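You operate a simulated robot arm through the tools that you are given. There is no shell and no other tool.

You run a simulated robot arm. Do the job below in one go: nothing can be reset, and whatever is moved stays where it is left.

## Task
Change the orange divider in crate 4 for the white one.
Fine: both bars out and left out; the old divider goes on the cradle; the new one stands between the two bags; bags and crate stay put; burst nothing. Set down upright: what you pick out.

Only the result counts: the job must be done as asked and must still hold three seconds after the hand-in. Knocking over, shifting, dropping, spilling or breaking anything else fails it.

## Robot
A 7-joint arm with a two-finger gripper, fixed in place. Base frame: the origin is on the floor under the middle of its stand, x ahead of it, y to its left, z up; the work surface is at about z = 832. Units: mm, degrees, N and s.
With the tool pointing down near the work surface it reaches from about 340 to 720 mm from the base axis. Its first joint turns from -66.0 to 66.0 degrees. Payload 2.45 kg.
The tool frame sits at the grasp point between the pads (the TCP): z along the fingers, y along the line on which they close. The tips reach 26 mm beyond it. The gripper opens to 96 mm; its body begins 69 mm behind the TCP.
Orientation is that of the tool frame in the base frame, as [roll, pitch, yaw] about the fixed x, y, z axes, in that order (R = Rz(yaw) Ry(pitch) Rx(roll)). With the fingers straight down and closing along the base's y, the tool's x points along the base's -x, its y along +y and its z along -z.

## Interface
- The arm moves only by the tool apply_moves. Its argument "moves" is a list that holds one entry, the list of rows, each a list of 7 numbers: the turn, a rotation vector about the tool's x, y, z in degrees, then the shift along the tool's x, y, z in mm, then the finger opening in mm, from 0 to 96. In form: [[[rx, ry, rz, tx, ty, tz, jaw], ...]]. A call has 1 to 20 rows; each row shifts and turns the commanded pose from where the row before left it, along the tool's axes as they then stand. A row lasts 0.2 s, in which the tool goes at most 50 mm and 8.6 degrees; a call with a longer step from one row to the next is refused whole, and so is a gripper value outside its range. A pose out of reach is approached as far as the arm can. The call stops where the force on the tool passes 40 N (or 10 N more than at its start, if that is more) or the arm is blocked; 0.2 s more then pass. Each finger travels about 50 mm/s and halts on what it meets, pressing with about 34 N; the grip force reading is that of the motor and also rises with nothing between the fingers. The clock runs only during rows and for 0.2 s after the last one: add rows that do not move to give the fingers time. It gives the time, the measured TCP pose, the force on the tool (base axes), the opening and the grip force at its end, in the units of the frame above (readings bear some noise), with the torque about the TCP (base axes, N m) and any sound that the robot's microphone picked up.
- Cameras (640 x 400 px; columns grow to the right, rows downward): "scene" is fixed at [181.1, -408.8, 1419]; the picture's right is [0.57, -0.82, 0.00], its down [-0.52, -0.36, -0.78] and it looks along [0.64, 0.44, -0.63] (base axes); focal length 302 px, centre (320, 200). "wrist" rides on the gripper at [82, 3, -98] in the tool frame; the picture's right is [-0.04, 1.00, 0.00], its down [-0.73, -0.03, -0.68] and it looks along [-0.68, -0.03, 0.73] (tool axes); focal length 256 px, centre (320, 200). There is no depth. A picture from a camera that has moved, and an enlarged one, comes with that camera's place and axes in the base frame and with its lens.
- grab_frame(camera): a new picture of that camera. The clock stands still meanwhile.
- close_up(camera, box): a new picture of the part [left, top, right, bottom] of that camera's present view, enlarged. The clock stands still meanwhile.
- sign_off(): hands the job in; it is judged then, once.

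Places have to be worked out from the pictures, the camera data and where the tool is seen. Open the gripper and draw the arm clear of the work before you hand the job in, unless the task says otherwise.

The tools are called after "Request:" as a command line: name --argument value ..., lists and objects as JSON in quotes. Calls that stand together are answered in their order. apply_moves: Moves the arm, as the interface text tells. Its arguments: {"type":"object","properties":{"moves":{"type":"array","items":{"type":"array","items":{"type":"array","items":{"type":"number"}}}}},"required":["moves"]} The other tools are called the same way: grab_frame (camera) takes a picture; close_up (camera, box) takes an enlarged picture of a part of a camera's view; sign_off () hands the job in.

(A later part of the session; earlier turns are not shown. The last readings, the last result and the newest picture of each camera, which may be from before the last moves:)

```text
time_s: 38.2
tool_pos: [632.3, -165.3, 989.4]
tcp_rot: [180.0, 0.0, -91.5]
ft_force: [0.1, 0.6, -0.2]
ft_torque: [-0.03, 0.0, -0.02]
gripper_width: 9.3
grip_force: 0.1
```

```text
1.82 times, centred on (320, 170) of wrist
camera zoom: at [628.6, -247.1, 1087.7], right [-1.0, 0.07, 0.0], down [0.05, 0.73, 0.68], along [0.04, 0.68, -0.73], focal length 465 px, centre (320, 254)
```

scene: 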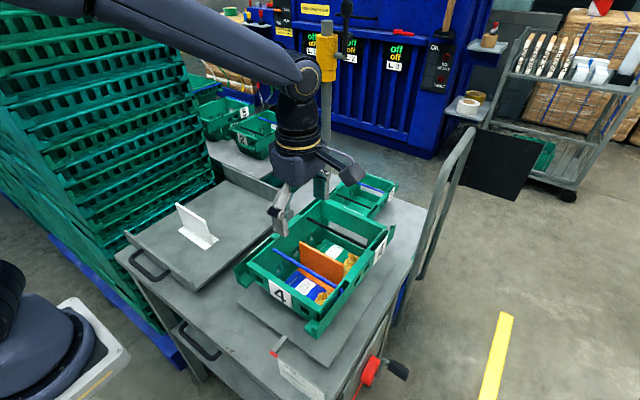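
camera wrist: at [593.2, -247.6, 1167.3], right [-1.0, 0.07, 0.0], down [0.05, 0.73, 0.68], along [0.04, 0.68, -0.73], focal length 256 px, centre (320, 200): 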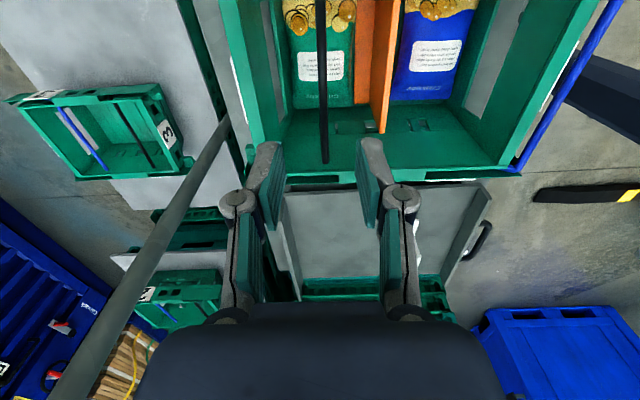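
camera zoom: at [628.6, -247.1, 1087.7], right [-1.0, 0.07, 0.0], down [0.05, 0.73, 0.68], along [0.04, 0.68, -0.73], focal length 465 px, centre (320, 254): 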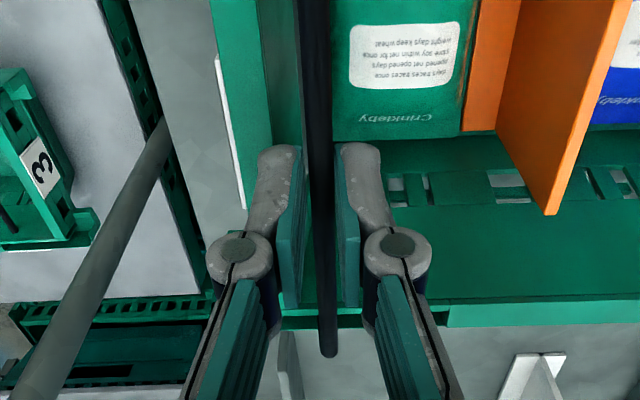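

Everything is in place. I widen the jaw while shifting +x so the +x finger passes over the rim to outside the far end wall, with the −x finger staying behind the bar.

Request:
apply_moves --moves '[[[0, 0, 0, 0, -3.5, 0, 16], [0, 0, 0, 0, -3.5, 0, 23], [0, 0, 0, 0, -3.5, 0, 30], [0, 0, 0, 0, -3.5, 0, 37], [0, 0, 0, 0, -4, 0, 45], [0, 0, 0, 0, 0, 0, 45], [0, 0, 0, 0, 0, 0, 45]]]'

Request:
close_up --camera "scene" --box '[310, 160, 410, 250]'

Request:
close_up --camera "wrist" --box '[200, 60, 440, 280]'

```text
time_s: 39.8
tool_pos: [651.0, -166.4, 990.6]
tcp_rot: [180.0, -0.1, -91.5]
ft_force: [0.3, -0.1, 0.6]
ft_torque: [-0.02, 0.0, 0.01]
gripper_width: 45.2
grip_force: 0.1
```

```text
4.44 times, centred on (360, 205) of scene
camera zoom: at [181.1, -408.8, 1419.0], right [0.57, -0.82, 0.0], down [-0.52, -0.36, -0.78], along [0.64, 0.44, -0.63], focal length 1342 px, centre (142, 178)
```

zoom: 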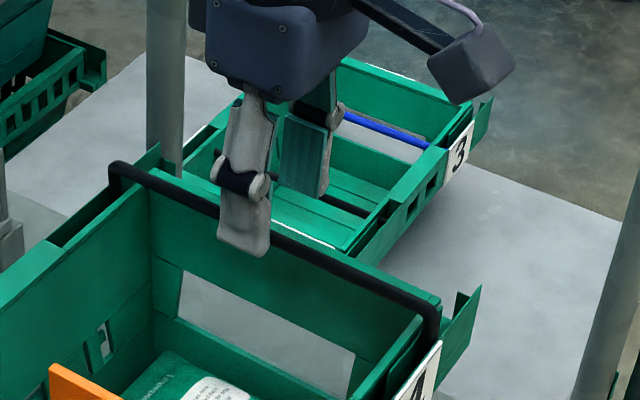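

```text
1.82 times, centred on (320, 170) of wrist
camera zoom: at [646.2, -248.6, 1087.9], right [-1.0, 0.07, 0.0], down [0.05, 0.73, 0.68], along [0.04, 0.68, -0.73], focal length 465 px, centre (320, 254)
```

zoom: 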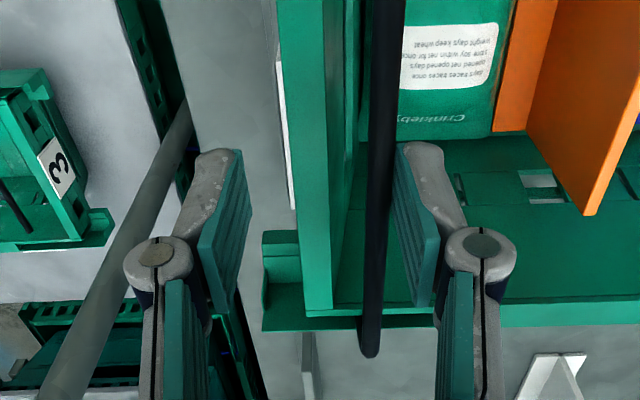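

Clear of the wall on both sides. I lower 18 mm and then close the −x finger toward the wall to ease the bar over the top onto the outer finger.

Request:
apply_moves --moves '[[[0, 0, 0, 0, 0, 6, 45], [0, 0, 0, 0, 0, 6, 45], [0, 0, 0, 0, 0, 6, 45], [0, 0, 0, 0, 0, 0, 45]]]'

Request:
close_up --camera "wrist" --box '[200, 60, 440, 280]'

```text
time_s: 40.8
tool_pos: [649.6, -164.9, 972.1]
tcp_rot: [-179.9, 0.0, -91.5]
ft_force: [-0.7, 0.5, -0.2]
ft_torque: [0.02, 0.01, 0.03]
gripper_width: 44.8
grip_force: 0.1
```

```text
1.82 times, centred on (320, 170) of wrist
camera zoom: at [646.2, -248.0, 1069.7], right [-1.0, 0.07, 0.0], down [0.05, 0.73, 0.68], along [0.04, 0.68, -0.73], focal length 465 px, centre (320, 254)
```

zoom: 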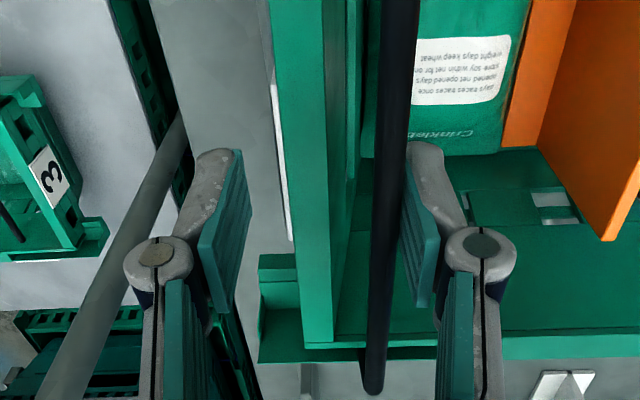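

Now the −x finger eases the bar over its top position while the outer finger stays at x≈672.

Request:
apply_moves --moves '[[[0, 0, 0, 0, -1.4, 0, 42], [0, 0, 0, 0, -1.4, 0, 39], [0, 0, 0, 0, -1.4, 0, 36], [0, 0, 0, 0, -1.4, 0, 33.5], [0, 0, 0, 0, -0.5, 0, 32], [0, 0, 0, 0, 0, 0, 32]]]'

Request:
close_up --camera "wrist" --box '[200, 60, 440, 280]'

Request:
close_up --camera "scene" --box '[310, 160, 410, 250]'

```text
time_s: 42.2
tool_pos: [655.5, -166.4, 971.1]
tcp_rot: [180.0, 0.0, -91.5]
ft_force: [0.6, 0.0, -0.5]
ft_torque: [0.02, 0.02, 0.0]
gripper_width: 32.1
grip_force: 0.1
```

```text
1.82 times, centred on (320, 170) of wrist
camera zoom: at [652.1, -248.3, 1069.3], right [-1.0, 0.07, 0.0], down [0.05, 0.73, 0.68], along [0.05, 0.68, -0.73], focal length 465 px, centre (320, 254)
```

zoom: 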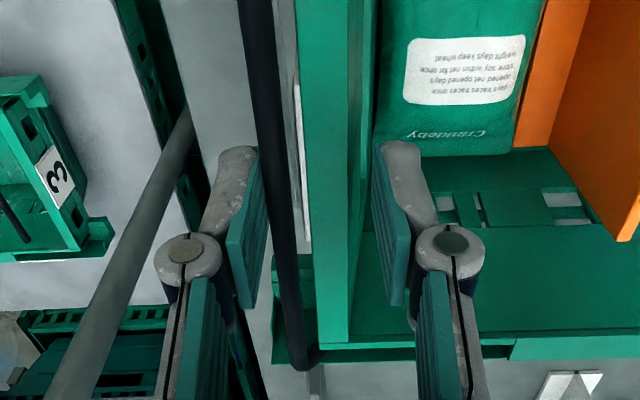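

```text
4.44 times, centred on (360, 205) of scene
camera zoom: at [181.2, -408.8, 1419.0], right [0.57, -0.82, 0.0], down [-0.52, -0.36, -0.78], along [0.64, 0.44, -0.63], focal length 1342 px, centre (142, 178)
```

zoom: 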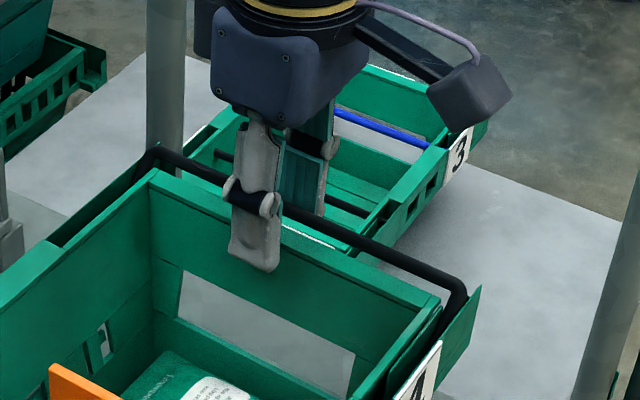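

The black bar has gone over and rests on the outer finger. I lower it the same way: outward and down slowly.

Request:
apply_moves --moves '[[[0, 0, 0, 0, 0, 5, 32], [0, 0, 0, 0, -2, 3, 36], [0, 0, 0, 0, -2, 2, 40], [0, 0, 0, 0, -2, 2, 44], [0, 0, 0, 0, -2, 2, 48], [0, 0, 0, 0, 0, 0, 48]]]'

Request:
close_up --camera "wrist" --box '[200, 60, 440, 280]'

Request:
close_up --camera "scene" --box '[310, 160, 410, 250]'

```text
time_s: 43.6
tool_pos: [664.7, -165.3, 958.5]
tcp_rot: [180.0, 0.1, -91.6]
ft_force: [0.5, 0.3, -0.6]
ft_torque: [0.01, 0.03, 0.02]
gripper_width: 48.1
grip_force: 0.1
```

```text
1.82 times, centred on (320, 170) of wrist
camera zoom: at [660.4, -247.9, 1055.6], right [-1.0, 0.07, 0.0], down [0.05, 0.73, 0.68], along [0.04, 0.68, -0.73], focal length 465 px, centre (320, 254)
```

zoom: 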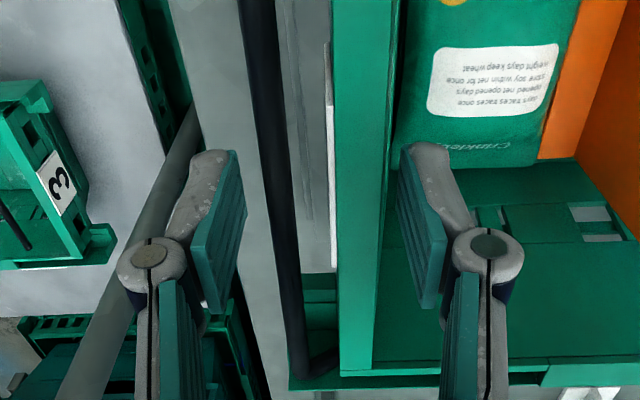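

```text
4.44 times, centred on (360, 205) of scene
camera zoom: at [181.1, -408.8, 1419.0], right [0.57, -0.82, 0.0], down [-0.52, -0.36, -0.78], along [0.64, 0.44, -0.63], focal length 1342 px, centre (142, 178)
```

zoom: 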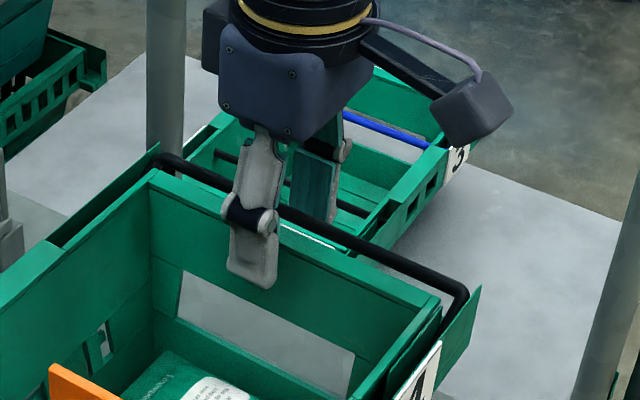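

The bar sits off the finger on its stop. I raise the hand clear and check bar and crate.

Request:
apply_moves --moves '[[[0, 0, 0, 0, 0, -10, 48], [0, 0, 0, 0, 0, -25, 48], [0, 0, 0, 0, 0, -35, 48], [0, 0, 0, 0, 10, -40, 48], [0, 0, 0, 0, 30, -35, 48], [0, 0, 0, 0, 0, 0, 48]]]'

Request:
grab_frame --camera "scene"

Request:
close_up --camera "scene" --box '[225, 230, 315, 320]'

Request:
close_up --camera "scene" --box '[330, 190, 410, 270]'

Request:
grab_frame --camera "wrist"

```text
time_s: 45.0
tool_pos: [624.6, -163.7, 1101.8]
tcp_rot: [179.9, 0.0, -91.5]
ft_force: [0.2, 0.5, 0.4]
ft_torque: [0.02, 0.0, -0.01]
gripper_width: 48.1
grip_force: 0.1
```

```text
taken
```

scene: 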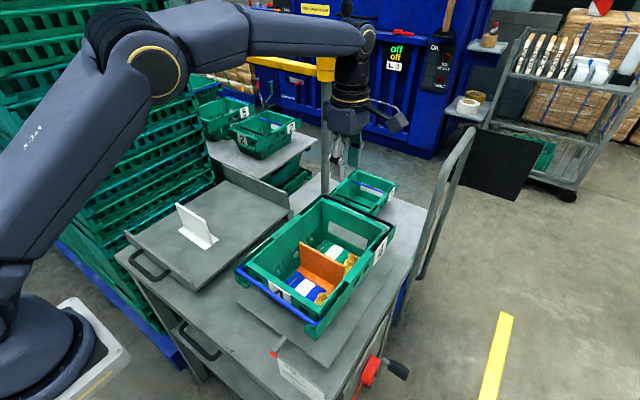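

```text
4.44 times, centred on (270, 275) of scene
camera zoom: at [181.1, -408.8, 1419.0], right [0.57, -0.82, 0.0], down [-0.52, -0.36, -0.78], along [0.64, 0.44, -0.63], focal length 1342 px, centre (542, -133)
```

zoom: 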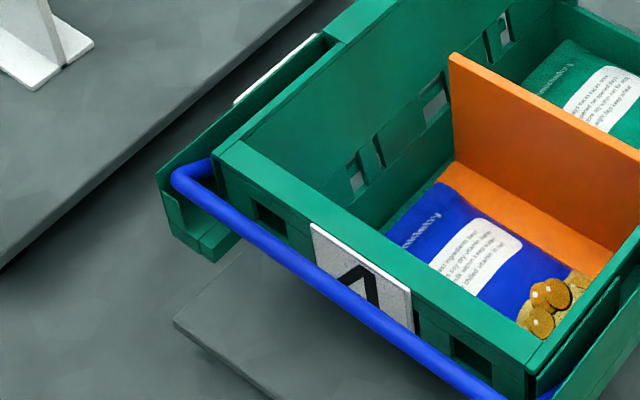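

```text
5.00 times, centred on (370, 230) of scene
camera zoom: at [181.1, -408.8, 1419.0], right [0.57, -0.82, 0.0], down [-0.52, -0.36, -0.78], along [0.64, 0.44, -0.63], focal length 1510 px, centre (70, 50)
```

zoom: 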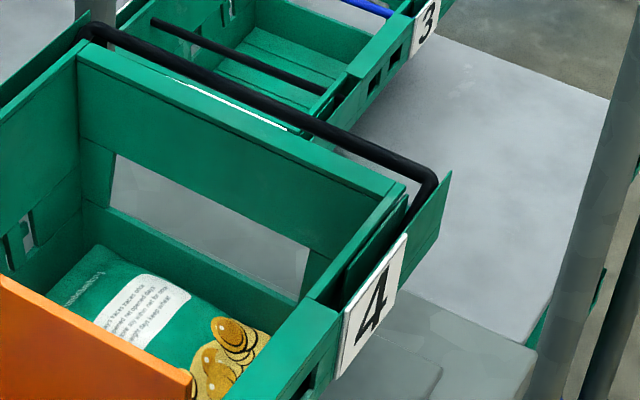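

```text
taken
camera wrist: at [619.7, -246.7, 1200.1], right [-1.0, 0.07, 0.0], down [0.05, 0.73, 0.68], along [0.04, 0.68, -0.73], focal length 256 px, centre (320, 200)
```

wrist: 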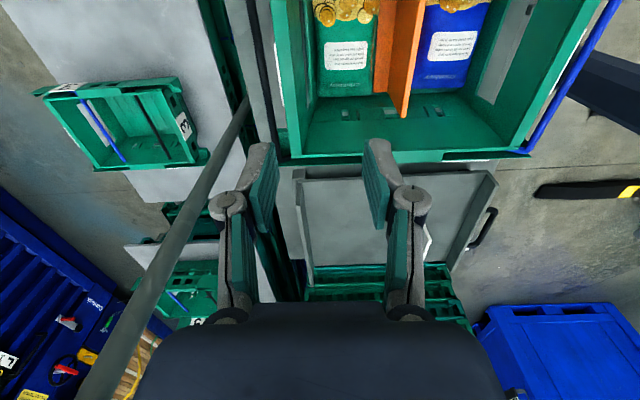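

Both bars are out and the crate is on its original marks. Next I go above the orange divider to line up on its panel.

Request:
apply_moves --moves '[[[0, 0, 0, 2, 30, 10, 60], [0, 0, 0, 2, 30, 10, 60], [0, 0, 0, 3, 29, 10, 60], [0, 0, 0, 0, 0, 0, 60]]]'

Request:
grab_frame --camera "wrist"

Request:
close_up --camera "wrist" --box '[220, 0, 420, 180]'

Request:
close_up --camera "scene" --box '[280, 220, 380, 320]'

```text
time_s: 46.0
tool_pos: [535.2, -170.6, 1071.1]
tcp_rot: [-180.0, -0.1, -91.5]
ft_force: [-0.3, -0.1, 0.1]
ft_torque: [0.02, 0.0, 0.01]
gripper_width: 59.9
grip_force: 0.0
```

```text
taken
camera wrist: at [530.8, -252.4, 1169.1], right [-1.0, 0.07, 0.0], down [0.05, 0.73, 0.68], along [0.05, 0.68, -0.73], focal length 256 px, centre (320, 200)
```

wrist: 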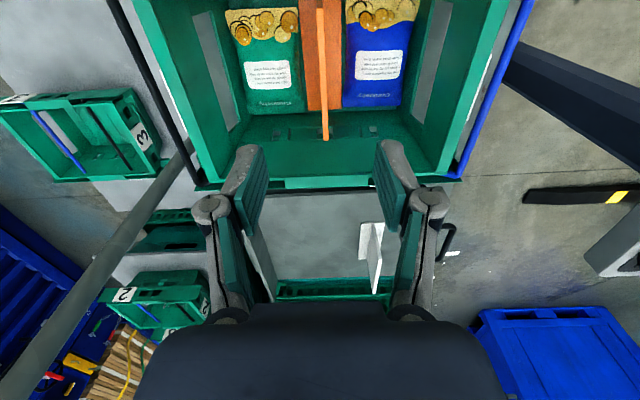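

```text
2.22 times, centred on (320, 90) of wrist
camera zoom: at [530.8, -252.4, 1169.1], right [-1.0, 0.07, 0.0], down [0.05, 0.73, 0.68], along [0.05, 0.68, -0.73], focal length 569 px, centre (320, 444)
```

zoom: 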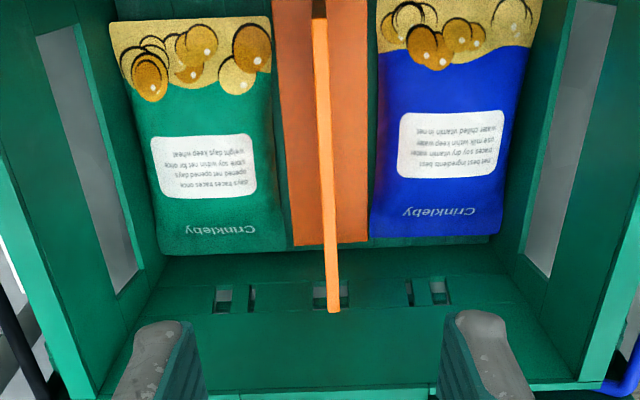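

```text
4.00 times, centred on (330, 270) of scene
camera zoom: at [181.1, -408.8, 1419.0], right [0.57, -0.82, 0.0], down [-0.52, -0.36, -0.78], along [0.64, 0.44, -0.63], focal length 1208 px, centre (280, -80)
```

zoom: 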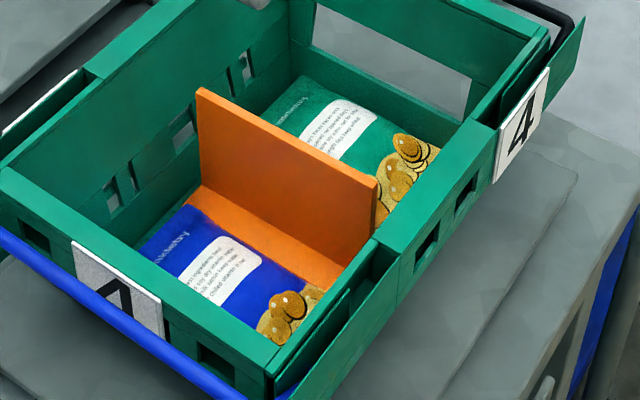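

The divider's flange (~43 mm) sits in a ~48 mm gap between the bags, so the white one must go back in exactly this place. The panel is ~2.9 mm toward −x and turned ~0.4°; I correct, and descend to z≈960 to re-check.

Request:
apply_moves --moves '[[[0, 0, -0.4, 0, 2.9, 30, 40], [0, 0, 0, 0, 0, 40, 40], [0, 0, 0, 0, 0, 40, 40], [0, 0, 0, 0, 0, 0, 40], [0, 0, 0, 0, 0, 0, 40]]]'

Request:
close_up --camera "wrist" --box '[220, 20, 420, 220]'

Request:
close_up --camera "scene" --box '[260, 190, 380, 310]'

```text
time_s: 47.2
tool_pos: [530.8, -168.4, 962.1]
tcp_rot: [179.9, 0.1, -91.1]
ft_force: [-0.1, 0.3, -0.1]
ft_torque: [-0.01, 0.0, 0.0]
gripper_width: 39.9
grip_force: 0.0
```

```text
2.00 times, centred on (320, 120) of wrist
camera zoom: at [527.6, -251.0, 1060.6], right [-1.0, 0.06, 0.0], down [0.04, 0.73, 0.68], along [0.04, 0.68, -0.73], focal length 512 px, centre (320, 360)
```

zoom: 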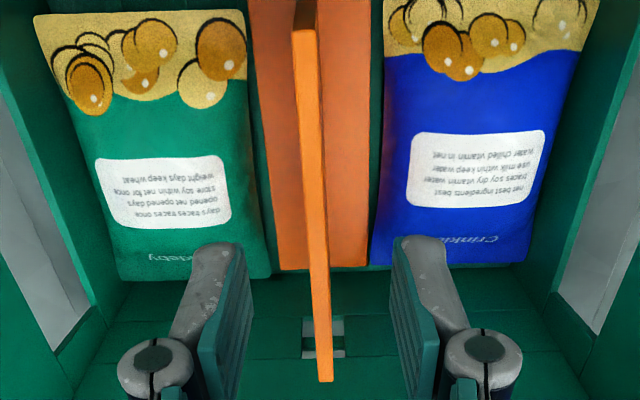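

```text
3.33 times, centred on (320, 250) of scene
camera zoom: at [181.1, -408.8, 1419.0], right [0.57, -0.82, 0.0], down [-0.52, -0.36, -0.78], along [0.64, 0.44, -0.63], focal length 1007 px, centre (320, 33)
```

zoom: 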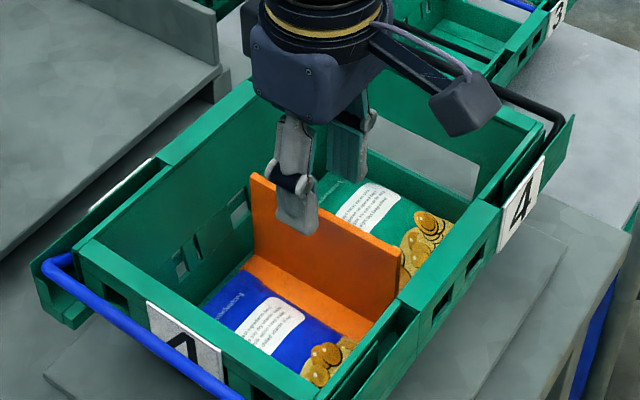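

Fine-tuning: rotate +0.5° and shift +0.9 mm in x, then descend to z≈918 with the jaw at 40 around the panel.

Request:
apply_moves --moves '[[[0, 0, -0.5, 0, -0.9, 10, 40], [0, 0, 0, 0, 0, 12, 40], [0, 0, 0, 0, 0, 12, 40], [0, 0, 0, 0, 0, 10, 34], [0, 0, 0, 0, 0, 0, 26], [0, 0, 0, 0, 0, 0, 20], [0, 0, 0, 0, 0, 0, 20]]]'

Request:
close_up --camera "wrist" --box '[220, 20, 420, 220]'

Request:
close_up --camera "scene" --box '[260, 190, 380, 310]'

```text
time_s: 48.8
tool_pos: [531.4, -169.4, 917.9]
tcp_rot: [180.0, 0.0, -90.6]
ft_force: [-0.5, -0.5, 0.3]
ft_torque: [-0.02, 0.0, -0.02]
gripper_width: 19.8
grip_force: 0.0
```

```text
2.00 times, centred on (320, 120) of wrist
camera zoom: at [529.1, -252.0, 1016.1], right [-1.0, 0.05, 0.0], down [0.04, 0.73, 0.68], along [0.03, 0.68, -0.73], focal length 512 px, centre (320, 360)
```

zoom: 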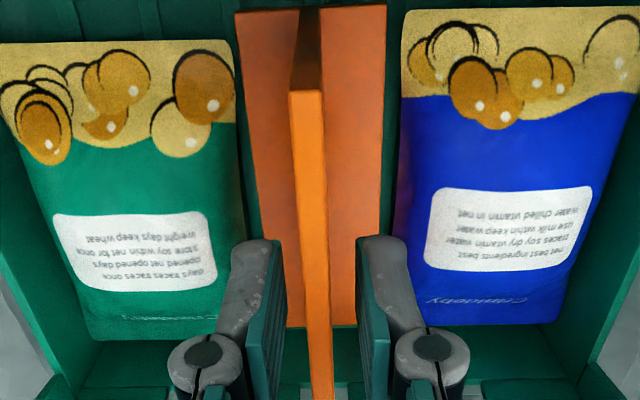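

```text
3.33 times, centred on (320, 250) of scene
camera zoom: at [181.1, -408.8, 1419.0], right [0.57, -0.82, 0.0], down [-0.52, -0.36, -0.78], along [0.64, 0.44, -0.63], focal length 1007 px, centre (320, 33)
```

zoom: 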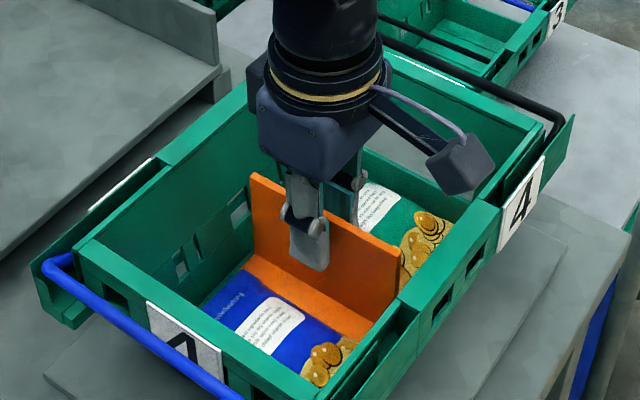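

Well aligned. I shift 0.4 mm and close on the panel.

Request:
apply_moves --moves '[[[0, 0, 0, 0, -0.4, 0, 14], [0, 0, 0, 0, 0, 0, 10], [0, 0, 0, 0, 0, 0, 8], [0, 0, 0, 0, 0, 0, 6], [0, 0, 0, 0, 0, 0, 4], [0, 0, 0, 0, 0, 0, 3], [0, 0, 0, 0, 0, 0, 3]]]'

Request:
close_up --camera "wrist" --box '[220, 20, 420, 220]'

```text
time_s: 50.4
tool_pos: [531.9, -169.2, 917.7]
tcp_rot: [180.0, 0.1, -90.5]
ft_force: [0.9, 0.1, 0.7]
ft_torque: [0.03, -0.01, 0.0]
gripper_width: 6.1
grip_force: 33.5
```

```text
2.00 times, centred on (320, 120) of wrist
camera zoom: at [529.7, -252.0, 1016.1], right [-1.0, 0.05, 0.0], down [0.04, 0.73, 0.68], along [0.03, 0.68, -0.73], focal length 512 px, centre (320, 360)
```

zoom: 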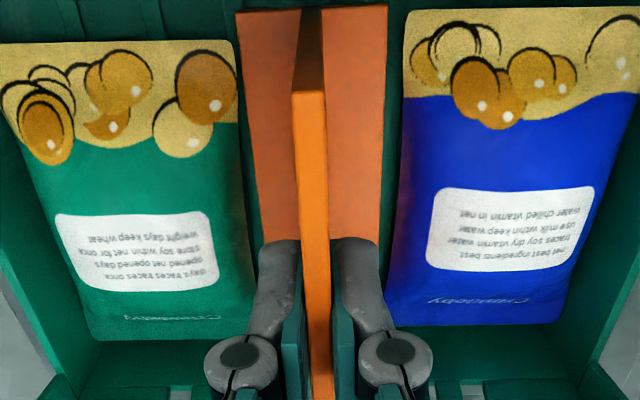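

The panel is held firmly (6.1 mm, 33.5 N). I take this as the reference pose (532,-169,918) and start lifting slowly.

Request:
apply_moves --moves '[[[0, 0, 0, 0, 0, -2, 3], [0, 0, 0, 0, 0, -4, 3], [0, 0, 0, 0, 0, -6, 3], [0, 0, 0, 0, 0, 0, 3]]]'

Request:
close_up --camera "wrist" --box '[220, 20, 420, 220]'

Request:
close_up --camera "scene" --box '[225, 230, 315, 320]'

```text
time_s: 51.4
tool_pos: [533.2, -169.5, 929.6]
tcp_rot: [179.9, -0.1, -90.6]
ft_force: [-0.1, -0.1, -0.1]
ft_torque: [0.01, 0.02, 0.0]
gripper_width: 6.2
grip_force: 33.9
```

```text
2.00 times, centred on (320, 120) of wrist
camera zoom: at [530.0, -252.4, 1028.4], right [-1.0, 0.05, 0.0], down [0.04, 0.73, 0.68], along [0.03, 0.68, -0.73], focal length 512 px, centre (320, 360)
```

zoom: 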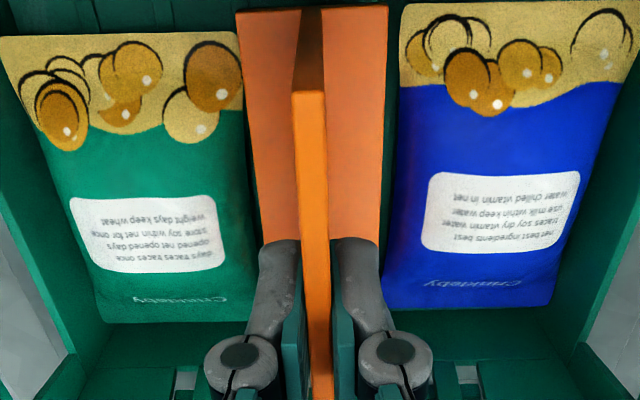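

```text
4.44 times, centred on (270, 275) of scene
camera zoom: at [181.2, -408.8, 1419.0], right [0.57, -0.82, 0.0], down [-0.52, -0.36, -0.78], along [0.64, 0.44, -0.63], focal length 1342 px, centre (542, -133)
```

zoom: 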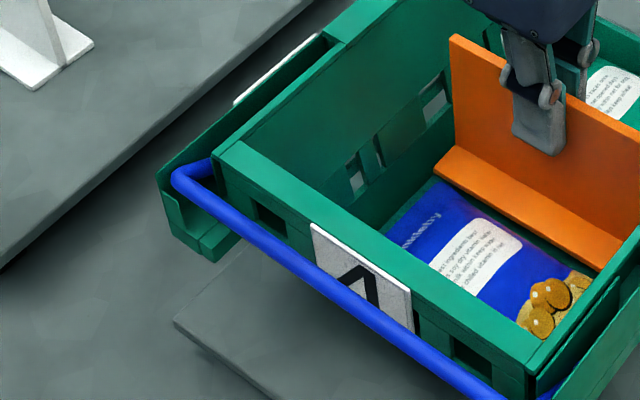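

The divider lifts cleanly, bags undisturbed. I raise it well clear of the rim.

Request:
apply_moves --moves '[[[0, 0, 0, 0, 0, -12, 3], [0, 0, 0, 0, 0, -20, 3], [0, 0, 0, 0, 0, -30, 3], [0, 0, 0, 0, 0, -35, 3], [0, 0, 0, 0, 0, -35, 3], [0, 0, 0, 0, 0, -30, 3], [0, 0, 0, 0, 0, 0, 3]]]'

Request:
grab_frame --camera "wrist"

Request:
grab_frame --camera "scene"

Request:
close_up --camera "wrist" --box '[180, 0, 460, 200]'

```text
time_s: 53.0
tool_pos: [532.8, -170.4, 1093.8]
tcp_rot: [180.0, 0.1, -90.6]
ft_force: [-0.1, 0.4, -0.3]
ft_torque: [0.01, 0.02, 0.02]
gripper_width: 5.8
grip_force: 34.0
```

```text
taken
camera wrist: at [530.0, -253.2, 1191.3], right [-1.0, 0.05, 0.0], down [0.04, 0.73, 0.68], along [0.03, 0.68, -0.73], focal length 256 px, centre (320, 200)
```

wrist: 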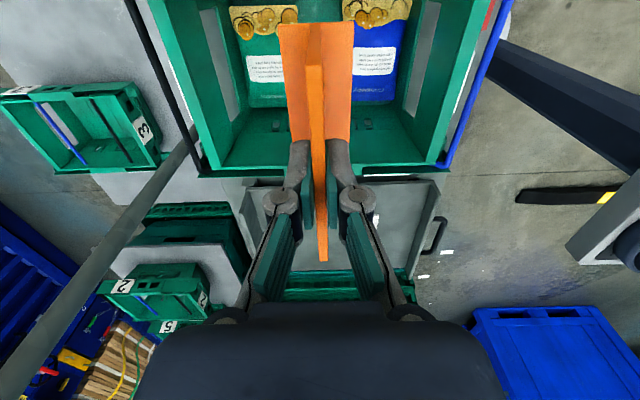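

```text
taken
```

scene: 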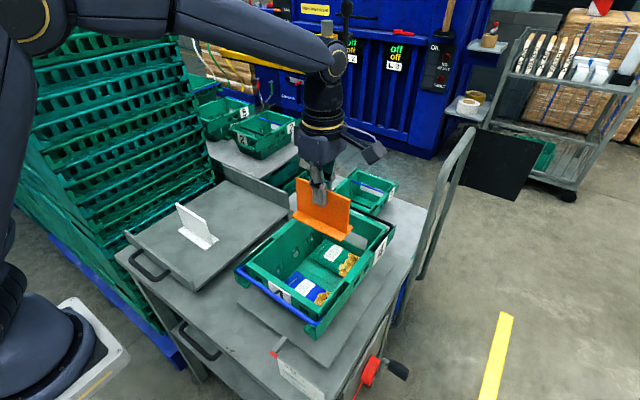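

```text
2.00 times, centred on (320, 100) of wrist
camera zoom: at [530.0, -253.2, 1191.3], right [-1.0, 0.05, 0.0], down [0.04, 0.73, 0.68], along [0.03, 0.68, -0.73], focal length 512 px, centre (320, 400)
```

zoom: 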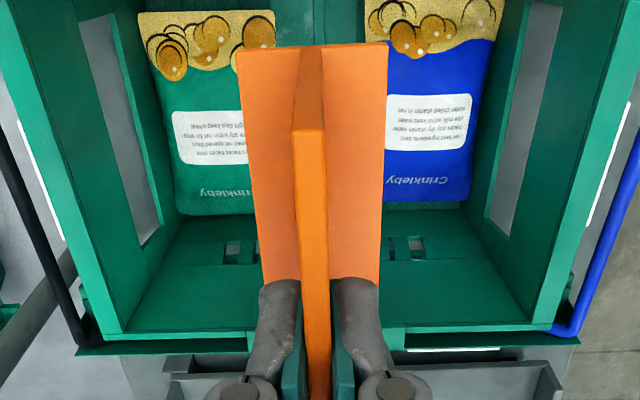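

The orange divider is clear of the crate. The tray beside the crate with raised ends and handle (where the white divider stands) is the cradle; I carry the orange over to about (560,174) there and look before lowering.

Request:
apply_moves --moves '[[[0, 0, 0, -20, -1, 0, 3], [0, 0, 0, -38, -3, 0, 3], [0, 0, 0, -42, -3, 0, 3], [0, 0, 0, -42, -3, 0, 3], [0, 0, 0, -42, -3, 0, 3], [0, 0, 0, -42, -3, 0, 3], [0, 0, 0, -42, -3, 0, 3], [0, 0, 0, -38, -3, 0, 3], [0, 0, 0, -25, -1, 0, 3], [0, 0, 0, -13, -0.5, 0, 3], [0, 0, 0, 0, 0, 0, 3]]]'

Request:
grab_frame --camera "wrist"

Request:
grab_frame --camera "scene"

Request:
close_up --camera "scene" --box '[110, 130, 310, 290]'

```text
time_s: 55.4
tool_pos: [560.8, 175.2, 1093.3]
tcp_rot: [-180.0, 0.0, -90.6]
ft_force: [0.9, 0.5, -0.1]
ft_torque: [0.0, 0.02, 0.0]
gripper_width: 5.7
grip_force: 33.4
```

```text
taken
camera wrist: at [557.3, 92.3, 1191.2], right [-1.0, 0.05, 0.0], down [0.04, 0.73, 0.68], along [0.03, 0.68, -0.73], focal length 256 px, centre (320, 200)
```

wrist: 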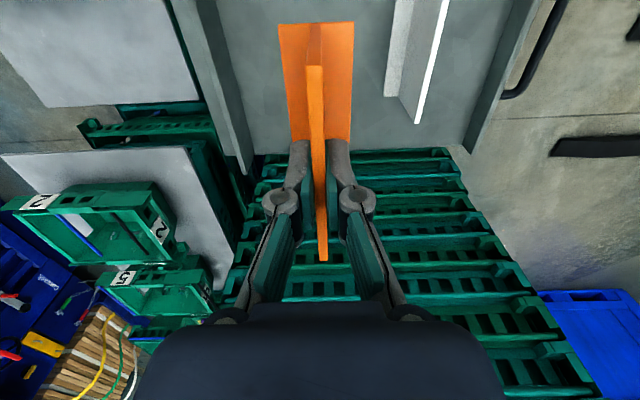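

```text
taken
```

scene: 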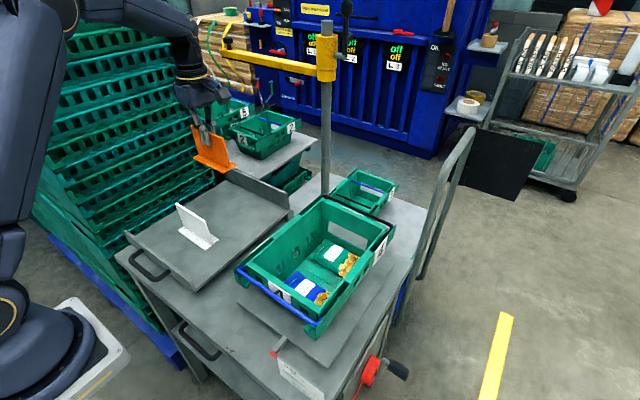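

```text
2.50 times, centred on (210, 210) of scene
camera zoom: at [181.2, -408.8, 1419.0], right [0.57, -0.82, 0.0], down [-0.52, -0.36, -0.78], along [0.64, 0.44, -0.63], focal length 755 px, centre (595, 175)
```

zoom: 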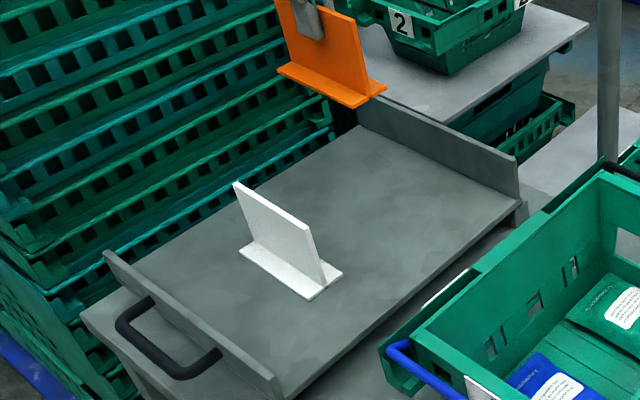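

The spot is free: ~100 mm from the white divider and clear of the far lip. I lower to ~20 mm above the tray.

Request:
apply_moves --moves '[[[0, 0, 0, 0, 0, 30, 3], [0, 0, 0, 0, 0, 40, 3], [0, 0, 0, 0, 0, 40, 3], [0, 0, 0, 0, 0, 30, 3], [0, 0, 0, 0, 0, 15, 3], [0, 0, 0, 0, 0, 0, 3]]]'

Request:
grab_frame --camera "wrist"

Request:
close_up --camera "scene" --box '[150, 140, 290, 270]'

```text
time_s: 56.8
tool_pos: [560.0, 175.6, 936.4]
tcp_rot: [-180.0, 0.0, -90.5]
ft_force: [-0.4, 0.2, -0.4]
ft_torque: [0.0, -0.04, 0.02]
gripper_width: 5.9
grip_force: 33.7
```

```text
taken
camera wrist: at [557.8, 93.2, 1034.1], right [-1.0, 0.05, 0.0], down [0.04, 0.73, 0.68], along [0.03, 0.68, -0.73], focal length 256 px, centre (320, 200)
```

wrist: 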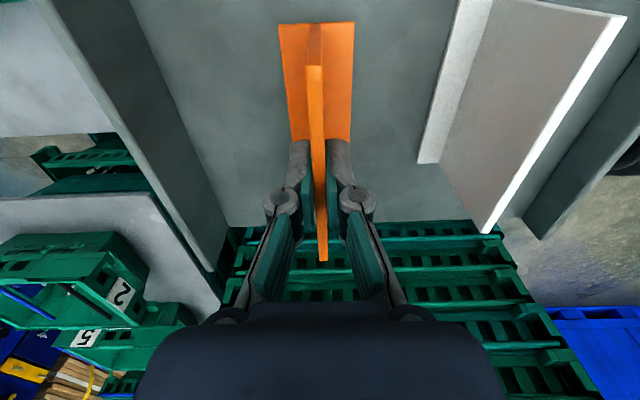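

```text
3.08 times, centred on (220, 205) of scene
camera zoom: at [181.2, -408.8, 1419.0], right [0.57, -0.82, 0.0], down [-0.52, -0.36, -0.78], along [0.64, 0.44, -0.63], focal length 929 px, centre (628, 185)
```

zoom: 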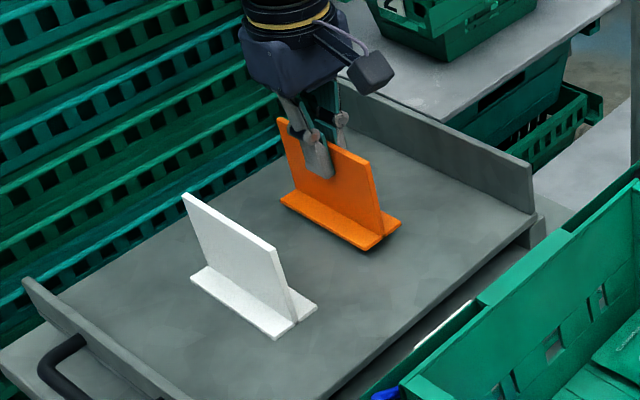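

It's just above the tray with a visible shadow gap. I lower in small steps watching the vertical force.

Request:
apply_moves --moves '[[[0, 0, 0, 0, 0, 4, 3], [0, 0, 0, 0, 0, 4, 3], [0, 0, 0, 0, 0, 3, 3], [0, 0, 0, 0, 0, 0, 3]]]'

Request:
close_up --camera "scene" --box '[190, 170, 260, 220]'

```text
time_s: 57.8
tool_pos: [560.9, 175.3, 926.0]
tcp_rot: [-179.9, 0.0, -90.7]
ft_force: [1.1, 0.3, -0.7]
ft_torque: [-0.01, 0.03, 0.01]
gripper_width: 5.9
grip_force: 33.6
```

```text
8.00 times, centred on (225, 195) of scene
camera zoom: at [181.2, -408.8, 1419.0], right [0.57, -0.82, 0.0], down [-0.52, -0.36, -0.78], along [0.64, 0.44, -0.63], focal length 2416 px, centre (1080, 240)
```

zoom: 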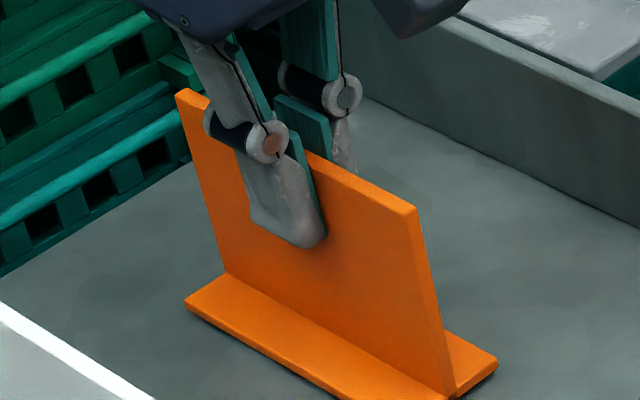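

Still a small gap. I continue in 2 mm steps.

Request:
apply_moves --moves '[[[0, 0, 0, 0, 0, 2, 3], [0, 0, 0, 0, 0, 2, 3], [0, 0, 0, 0, 0, 0, 3]]]'

Request:
close_up --camera "scene" --box '[190, 170, 260, 220]'

```text
time_s: 58.6
tool_pos: [560.4, 174.1, 922.1]
tcp_rot: [180.0, 0.0, -90.6]
ft_force: [0.0, -0.7, -0.6]
ft_torque: [-0.02, 0.0, -0.02]
gripper_width: 6.3
grip_force: 34.0
```

```text
8.00 times, centred on (225, 195) of scene
camera zoom: at [181.2, -408.8, 1419.0], right [0.57, -0.82, 0.0], down [-0.52, -0.36, -0.78], along [0.64, 0.44, -0.63], focal length 2416 px, centre (1080, 240)
```

zoom: 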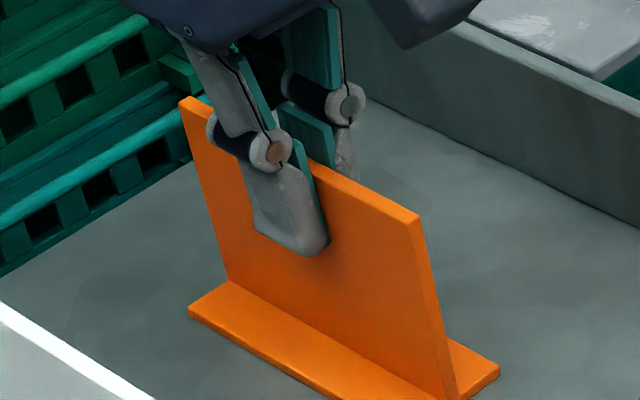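

Request:
apply_moves --moves '[[[0, 0, 0, 0, 0, 1.5, 3], [0, 0, 0, 0, 0, 1.5, 3], [0, 0, 0, 0, 0, 0, 3]]]'

```text
time_s: 59.4
tool_pos: [561.4, 173.8, 921.1]
tcp_rot: [-179.7, 0.1, -90.6]
ft_force: [-5.5, -2.8, 37.0]
ft_torque: [-0.05, 0.11, 0.0]
gripper_width: 6.2
grip_force: 33.6
```

Contact: 37 N upward at z≈921, so the flange is on the tray. I back off 1 mm to relieve the force before releasing.

Request:
apply_moves --moves '[[[0, 0, 0, 0, 0, -0.7, 3], [0, 0, 0, 0, 0, 0, 3]]]'

```text
time_s: 60.0
tool_pos: [562.2, 174.6, 921.7]
tcp_rot: [-179.7, 0.1, -90.6]
ft_force: [-1.3, 2.6, 31.0]
ft_torque: [0.11, 0.0, 0.03]
gripper_width: 6.1
grip_force: 33.8
```

Still 31 N of preload; I back off further.

Request:
apply_moves --moves '[[[0, 0, 0, 0, 0, -1.0, 3], [0, 0, 0, 0, 0, 0, 3]]]'

```text
time_s: 60.6
tool_pos: [560.5, 173.4, 920.8]
tcp_rot: [-180.0, 0.1, -90.6]
ft_force: [2.9, 4.7, 17.1]
ft_torque: [0.62, -0.09, -0.04]
gripper_width: 6.1
grip_force: 33.4
```

17 N remains; another 0.9 mm should bring it near zero.

Request:
apply_moves --moves '[[[0, 0, 0, 0, 0, -0.9, 3], [0, 0, 0, 0, 0, 0, 3]]]'

Request:
close_up --camera "scene" --box '[150, 140, 290, 270]'

```text
time_s: 61.2
tool_pos: [559.3, 172.2, 921.7]
tcp_rot: [179.7, -0.2, -90.6]
ft_force: [0.0, 1.5, 2.5]
ft_torque: [0.22, -0.02, -0.02]
gripper_width: 5.8
grip_force: 33.9
```

```text
3.08 times, centred on (220, 205) of scene
camera zoom: at [181.1, -408.8, 1419.0], right [0.57, -0.82, 0.0], down [-0.52, -0.36, -0.78], along [0.64, 0.44, -0.63], focal length 929 px, centre (628, 185)
```

zoom: 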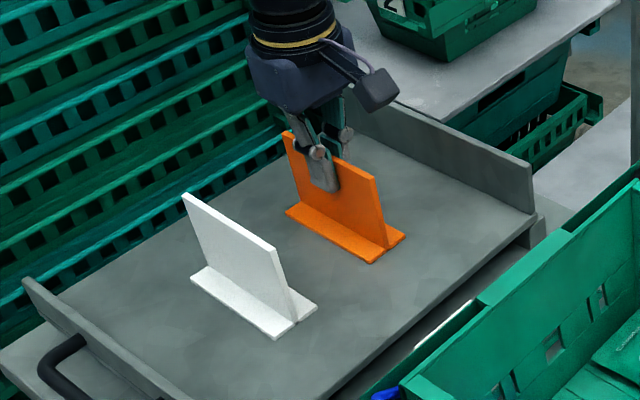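

Preload is down to 2.5 N and the tray is unchanged. I release by opening slowly to 30 mm.

Request:
apply_moves --moves '[[[0, 0, 0, 0, 0, 0, 6], [0, 0, 0, 0, 0, 0, 9], [0, 0, 0, 0, 0, 0, 14], [0, 0, 0, 0, 0, 0, 22], [0, 0, 0, 0, 0, 0, 30], [0, 0, 0, 0, 0, 0, 30]]]'

Request:
close_up --camera "scene" --box '[190, 170, 260, 220]'

Request:
close_up --camera "wrist" --box '[220, 20, 420, 220]'

```text
time_s: 62.6
tool_pos: [561.3, 173.4, 921.4]
tcp_rot: [180.0, -0.1, -90.7]
ft_force: [-0.4, 0.8, -0.6]
ft_torque: [0.01, 0.0, -0.01]
gripper_width: 29.9
grip_force: 0.1
```

```text
8.00 times, centred on (225, 195) of scene
camera zoom: at [181.1, -408.8, 1419.0], right [0.57, -0.82, 0.0], down [-0.52, -0.36, -0.78], along [0.64, 0.44, -0.63], focal length 2416 px, centre (1080, 240)
```

zoom: 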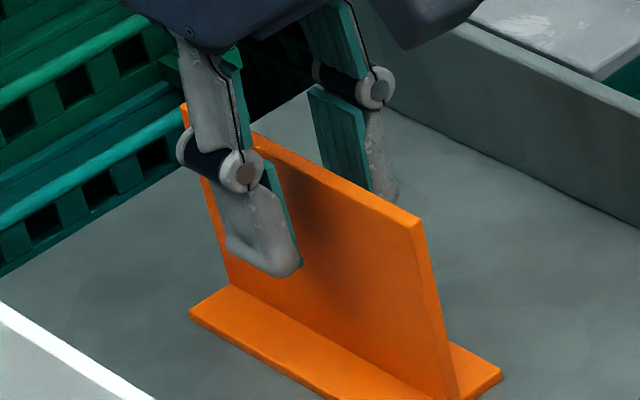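

```text
2.00 times, centred on (320, 120) of wrist
camera zoom: at [558.1, 91.4, 1020.5], right [-1.0, 0.05, 0.0], down [0.04, 0.73, 0.68], along [0.03, 0.68, -0.73], focal length 512 px, centre (320, 360)
```

zoom: 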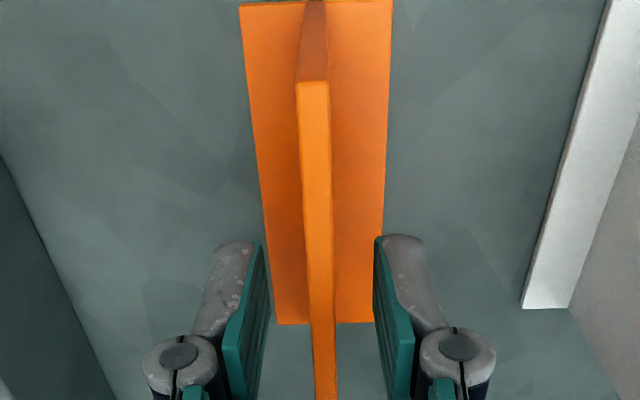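

The orange divider stands upright on the tray. I raise straight up and move over the white divider.

Request:
apply_moves --moves '[[[0, 0, 0, 0, 0, -10, 30], [0, 0, 0, 0, 0, -30, 30], [0, 0, 0, 0, 0, -40, 40], [0, 0, 0, 0, 0, -40, 50], [0, 0, 0, 0, 40, -20, 60], [0, 0, 0, 0, 40, 0, 60], [0, 0, 0, 0, 20, 0, 60], [0, 0, 0, 0, 0, 0, 60]]]'

Request:
grab_frame --camera "wrist"

Request:
close_up --camera "wrist" --box '[220, 0, 420, 180]'

Request:
close_up --camera "scene" --box '[150, 140, 290, 270]'

```text
time_s: 64.4
tool_pos: [460.8, 174.4, 1061.3]
tcp_rot: [179.9, 0.0, -90.6]
ft_force: [0.5, -0.1, -0.7]
ft_torque: [0.02, -0.01, 0.02]
gripper_width: 60.1
grip_force: 0.1
```

```text
taken
camera wrist: at [458.3, 93.0, 1159.0], right [-1.0, 0.05, 0.0], down [0.04, 0.73, 0.68], along [0.03, 0.68, -0.73], focal length 256 px, centre (320, 200)
```

wrist: 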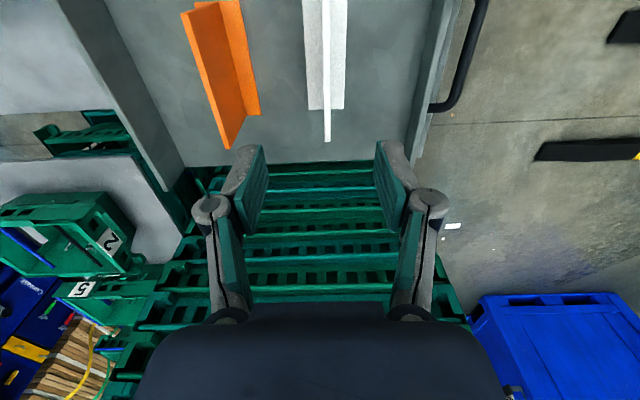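

```text
2.22 times, centred on (320, 90) of wrist
camera zoom: at [458.3, 93.0, 1159.0], right [-1.0, 0.05, 0.0], down [0.04, 0.73, 0.68], along [0.03, 0.68, -0.73], focal length 569 px, centre (320, 444)
```

zoom: 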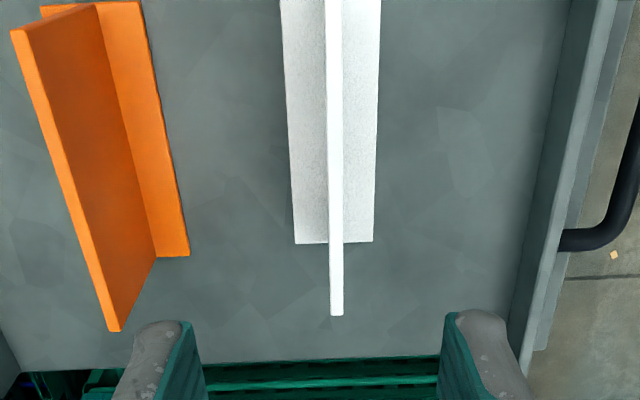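

```text
3.08 times, centred on (220, 205) of scene
camera zoom: at [181.1, -408.8, 1419.0], right [0.57, -0.82, 0.0], down [-0.52, -0.36, -0.78], along [0.64, 0.44, -0.63], focal length 929 px, centre (628, 185)
```

zoom: 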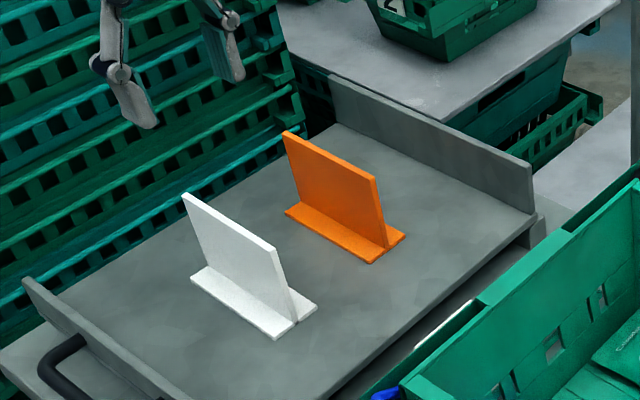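

The white divider is ~6 mm toward −x, ~5 mm toward −y of the tool and turned ~−0.5°. I correct these and descend to z≈965 for a finer check.

Request:
apply_moves --moves '[[[0, 0, 0.5, 4.8, 6, 20, 50], [0, 0, 0, 0, 0, 35, 40], [0, 0, 0, 0, 0, 30, 40], [0, 0, 0, 0, 0, 11, 40], [0, 0, 0, 0, 0, 0, 40]]]'

Request:
close_up --camera "wrist" --box '[220, 20, 420, 220]'

Request:
close_up --camera "scene" --box '[150, 170, 250, 270]'

```text
time_s: 65.6
tool_pos: [452.9, 170.7, 967.7]
tcp_rot: [-180.0, 0.0, -91.1]
ft_force: [0.6, 0.2, -0.6]
ft_torque: [-0.02, 0.0, -0.03]
gripper_width: 39.9
grip_force: 0.1
```

```text
2.00 times, centred on (320, 120) of wrist
camera zoom: at [450.2, 88.4, 1065.5], right [-1.0, 0.06, 0.0], down [0.04, 0.73, 0.68], along [0.04, 0.68, -0.73], focal length 512 px, centre (320, 360)
```

zoom: 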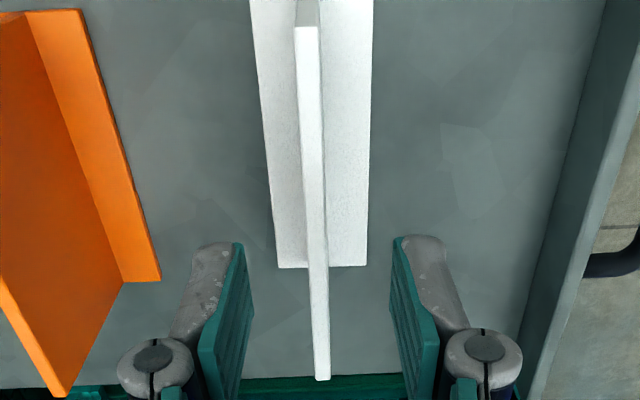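

```text
4.00 times, centred on (200, 220) of scene
camera zoom: at [181.1, -408.8, 1419.0], right [0.57, -0.82, 0.0], down [-0.52, -0.36, -0.78], along [0.64, 0.44, -0.63], focal length 1208 px, centre (800, 120)
```

zoom: 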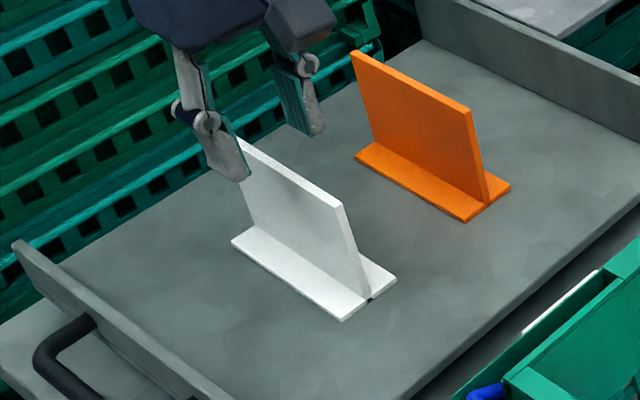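

Nearly there: shift +1.4 mm x, −0.25° yaw; y-centring matches the orange grasp. I descend to the same relative grasp height (z≈921) and narrow the jaw.

Request:
apply_moves --moves '[[[0, 0, 0.25, 0, -1.4, 10, 40], [0, 0, 0, 0, 0, 12, 40], [0, 0, 0, 0, 0, 12, 40], [0, 0, 0, 0, 0, 9, 34], [0, 0, 0, 0, 0, 0, 26], [0, 0, 0, 0, 0, 0, 20], [0, 0, 0, 0, 0, 0, 20]]]'

Request:
close_up --camera "wrist" --box '[220, 20, 420, 220]'

Request:
close_up --camera "scene" --box '[150, 170, 250, 270]'

```text
time_s: 67.2
tool_pos: [456.4, 169.9, 923.9]
tcp_rot: [180.0, -0.1, -91.4]
ft_force: [0.4, -0.2, 0.2]
ft_torque: [-0.01, 0.0, 0.04]
gripper_width: 20.0
grip_force: 0.1
```

```text
2.00 times, centred on (320, 120) of wrist
camera zoom: at [451.9, 88.3, 1021.7], right [-1.0, 0.06, 0.0], down [0.05, 0.73, 0.68], along [0.04, 0.68, -0.73], focal length 512 px, centre (320, 360)
```

zoom: 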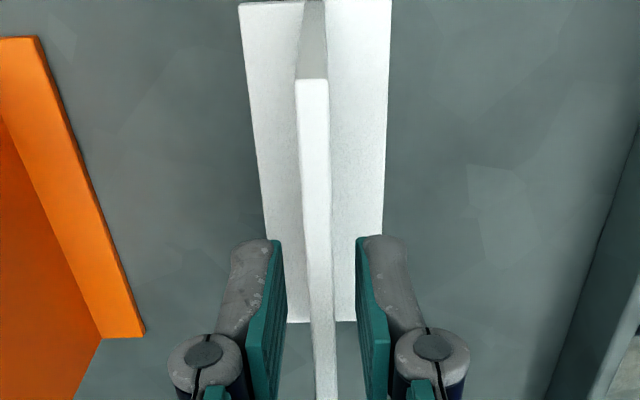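

```text
4.00 times, centred on (200, 220) of scene
camera zoom: at [181.1, -408.8, 1419.0], right [0.57, -0.82, 0.0], down [-0.52, -0.36, -0.78], along [0.64, 0.44, -0.63], focal length 1208 px, centre (800, 120)
```

zoom: 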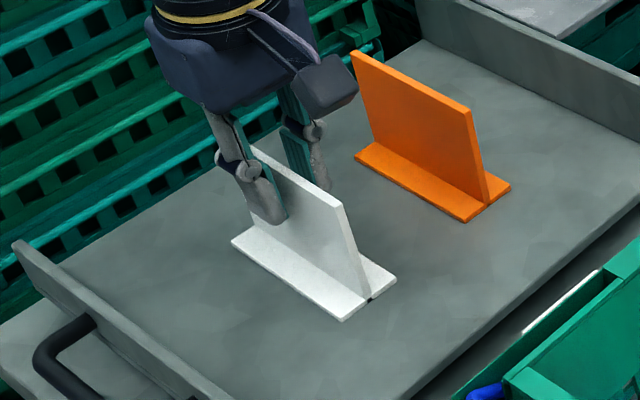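

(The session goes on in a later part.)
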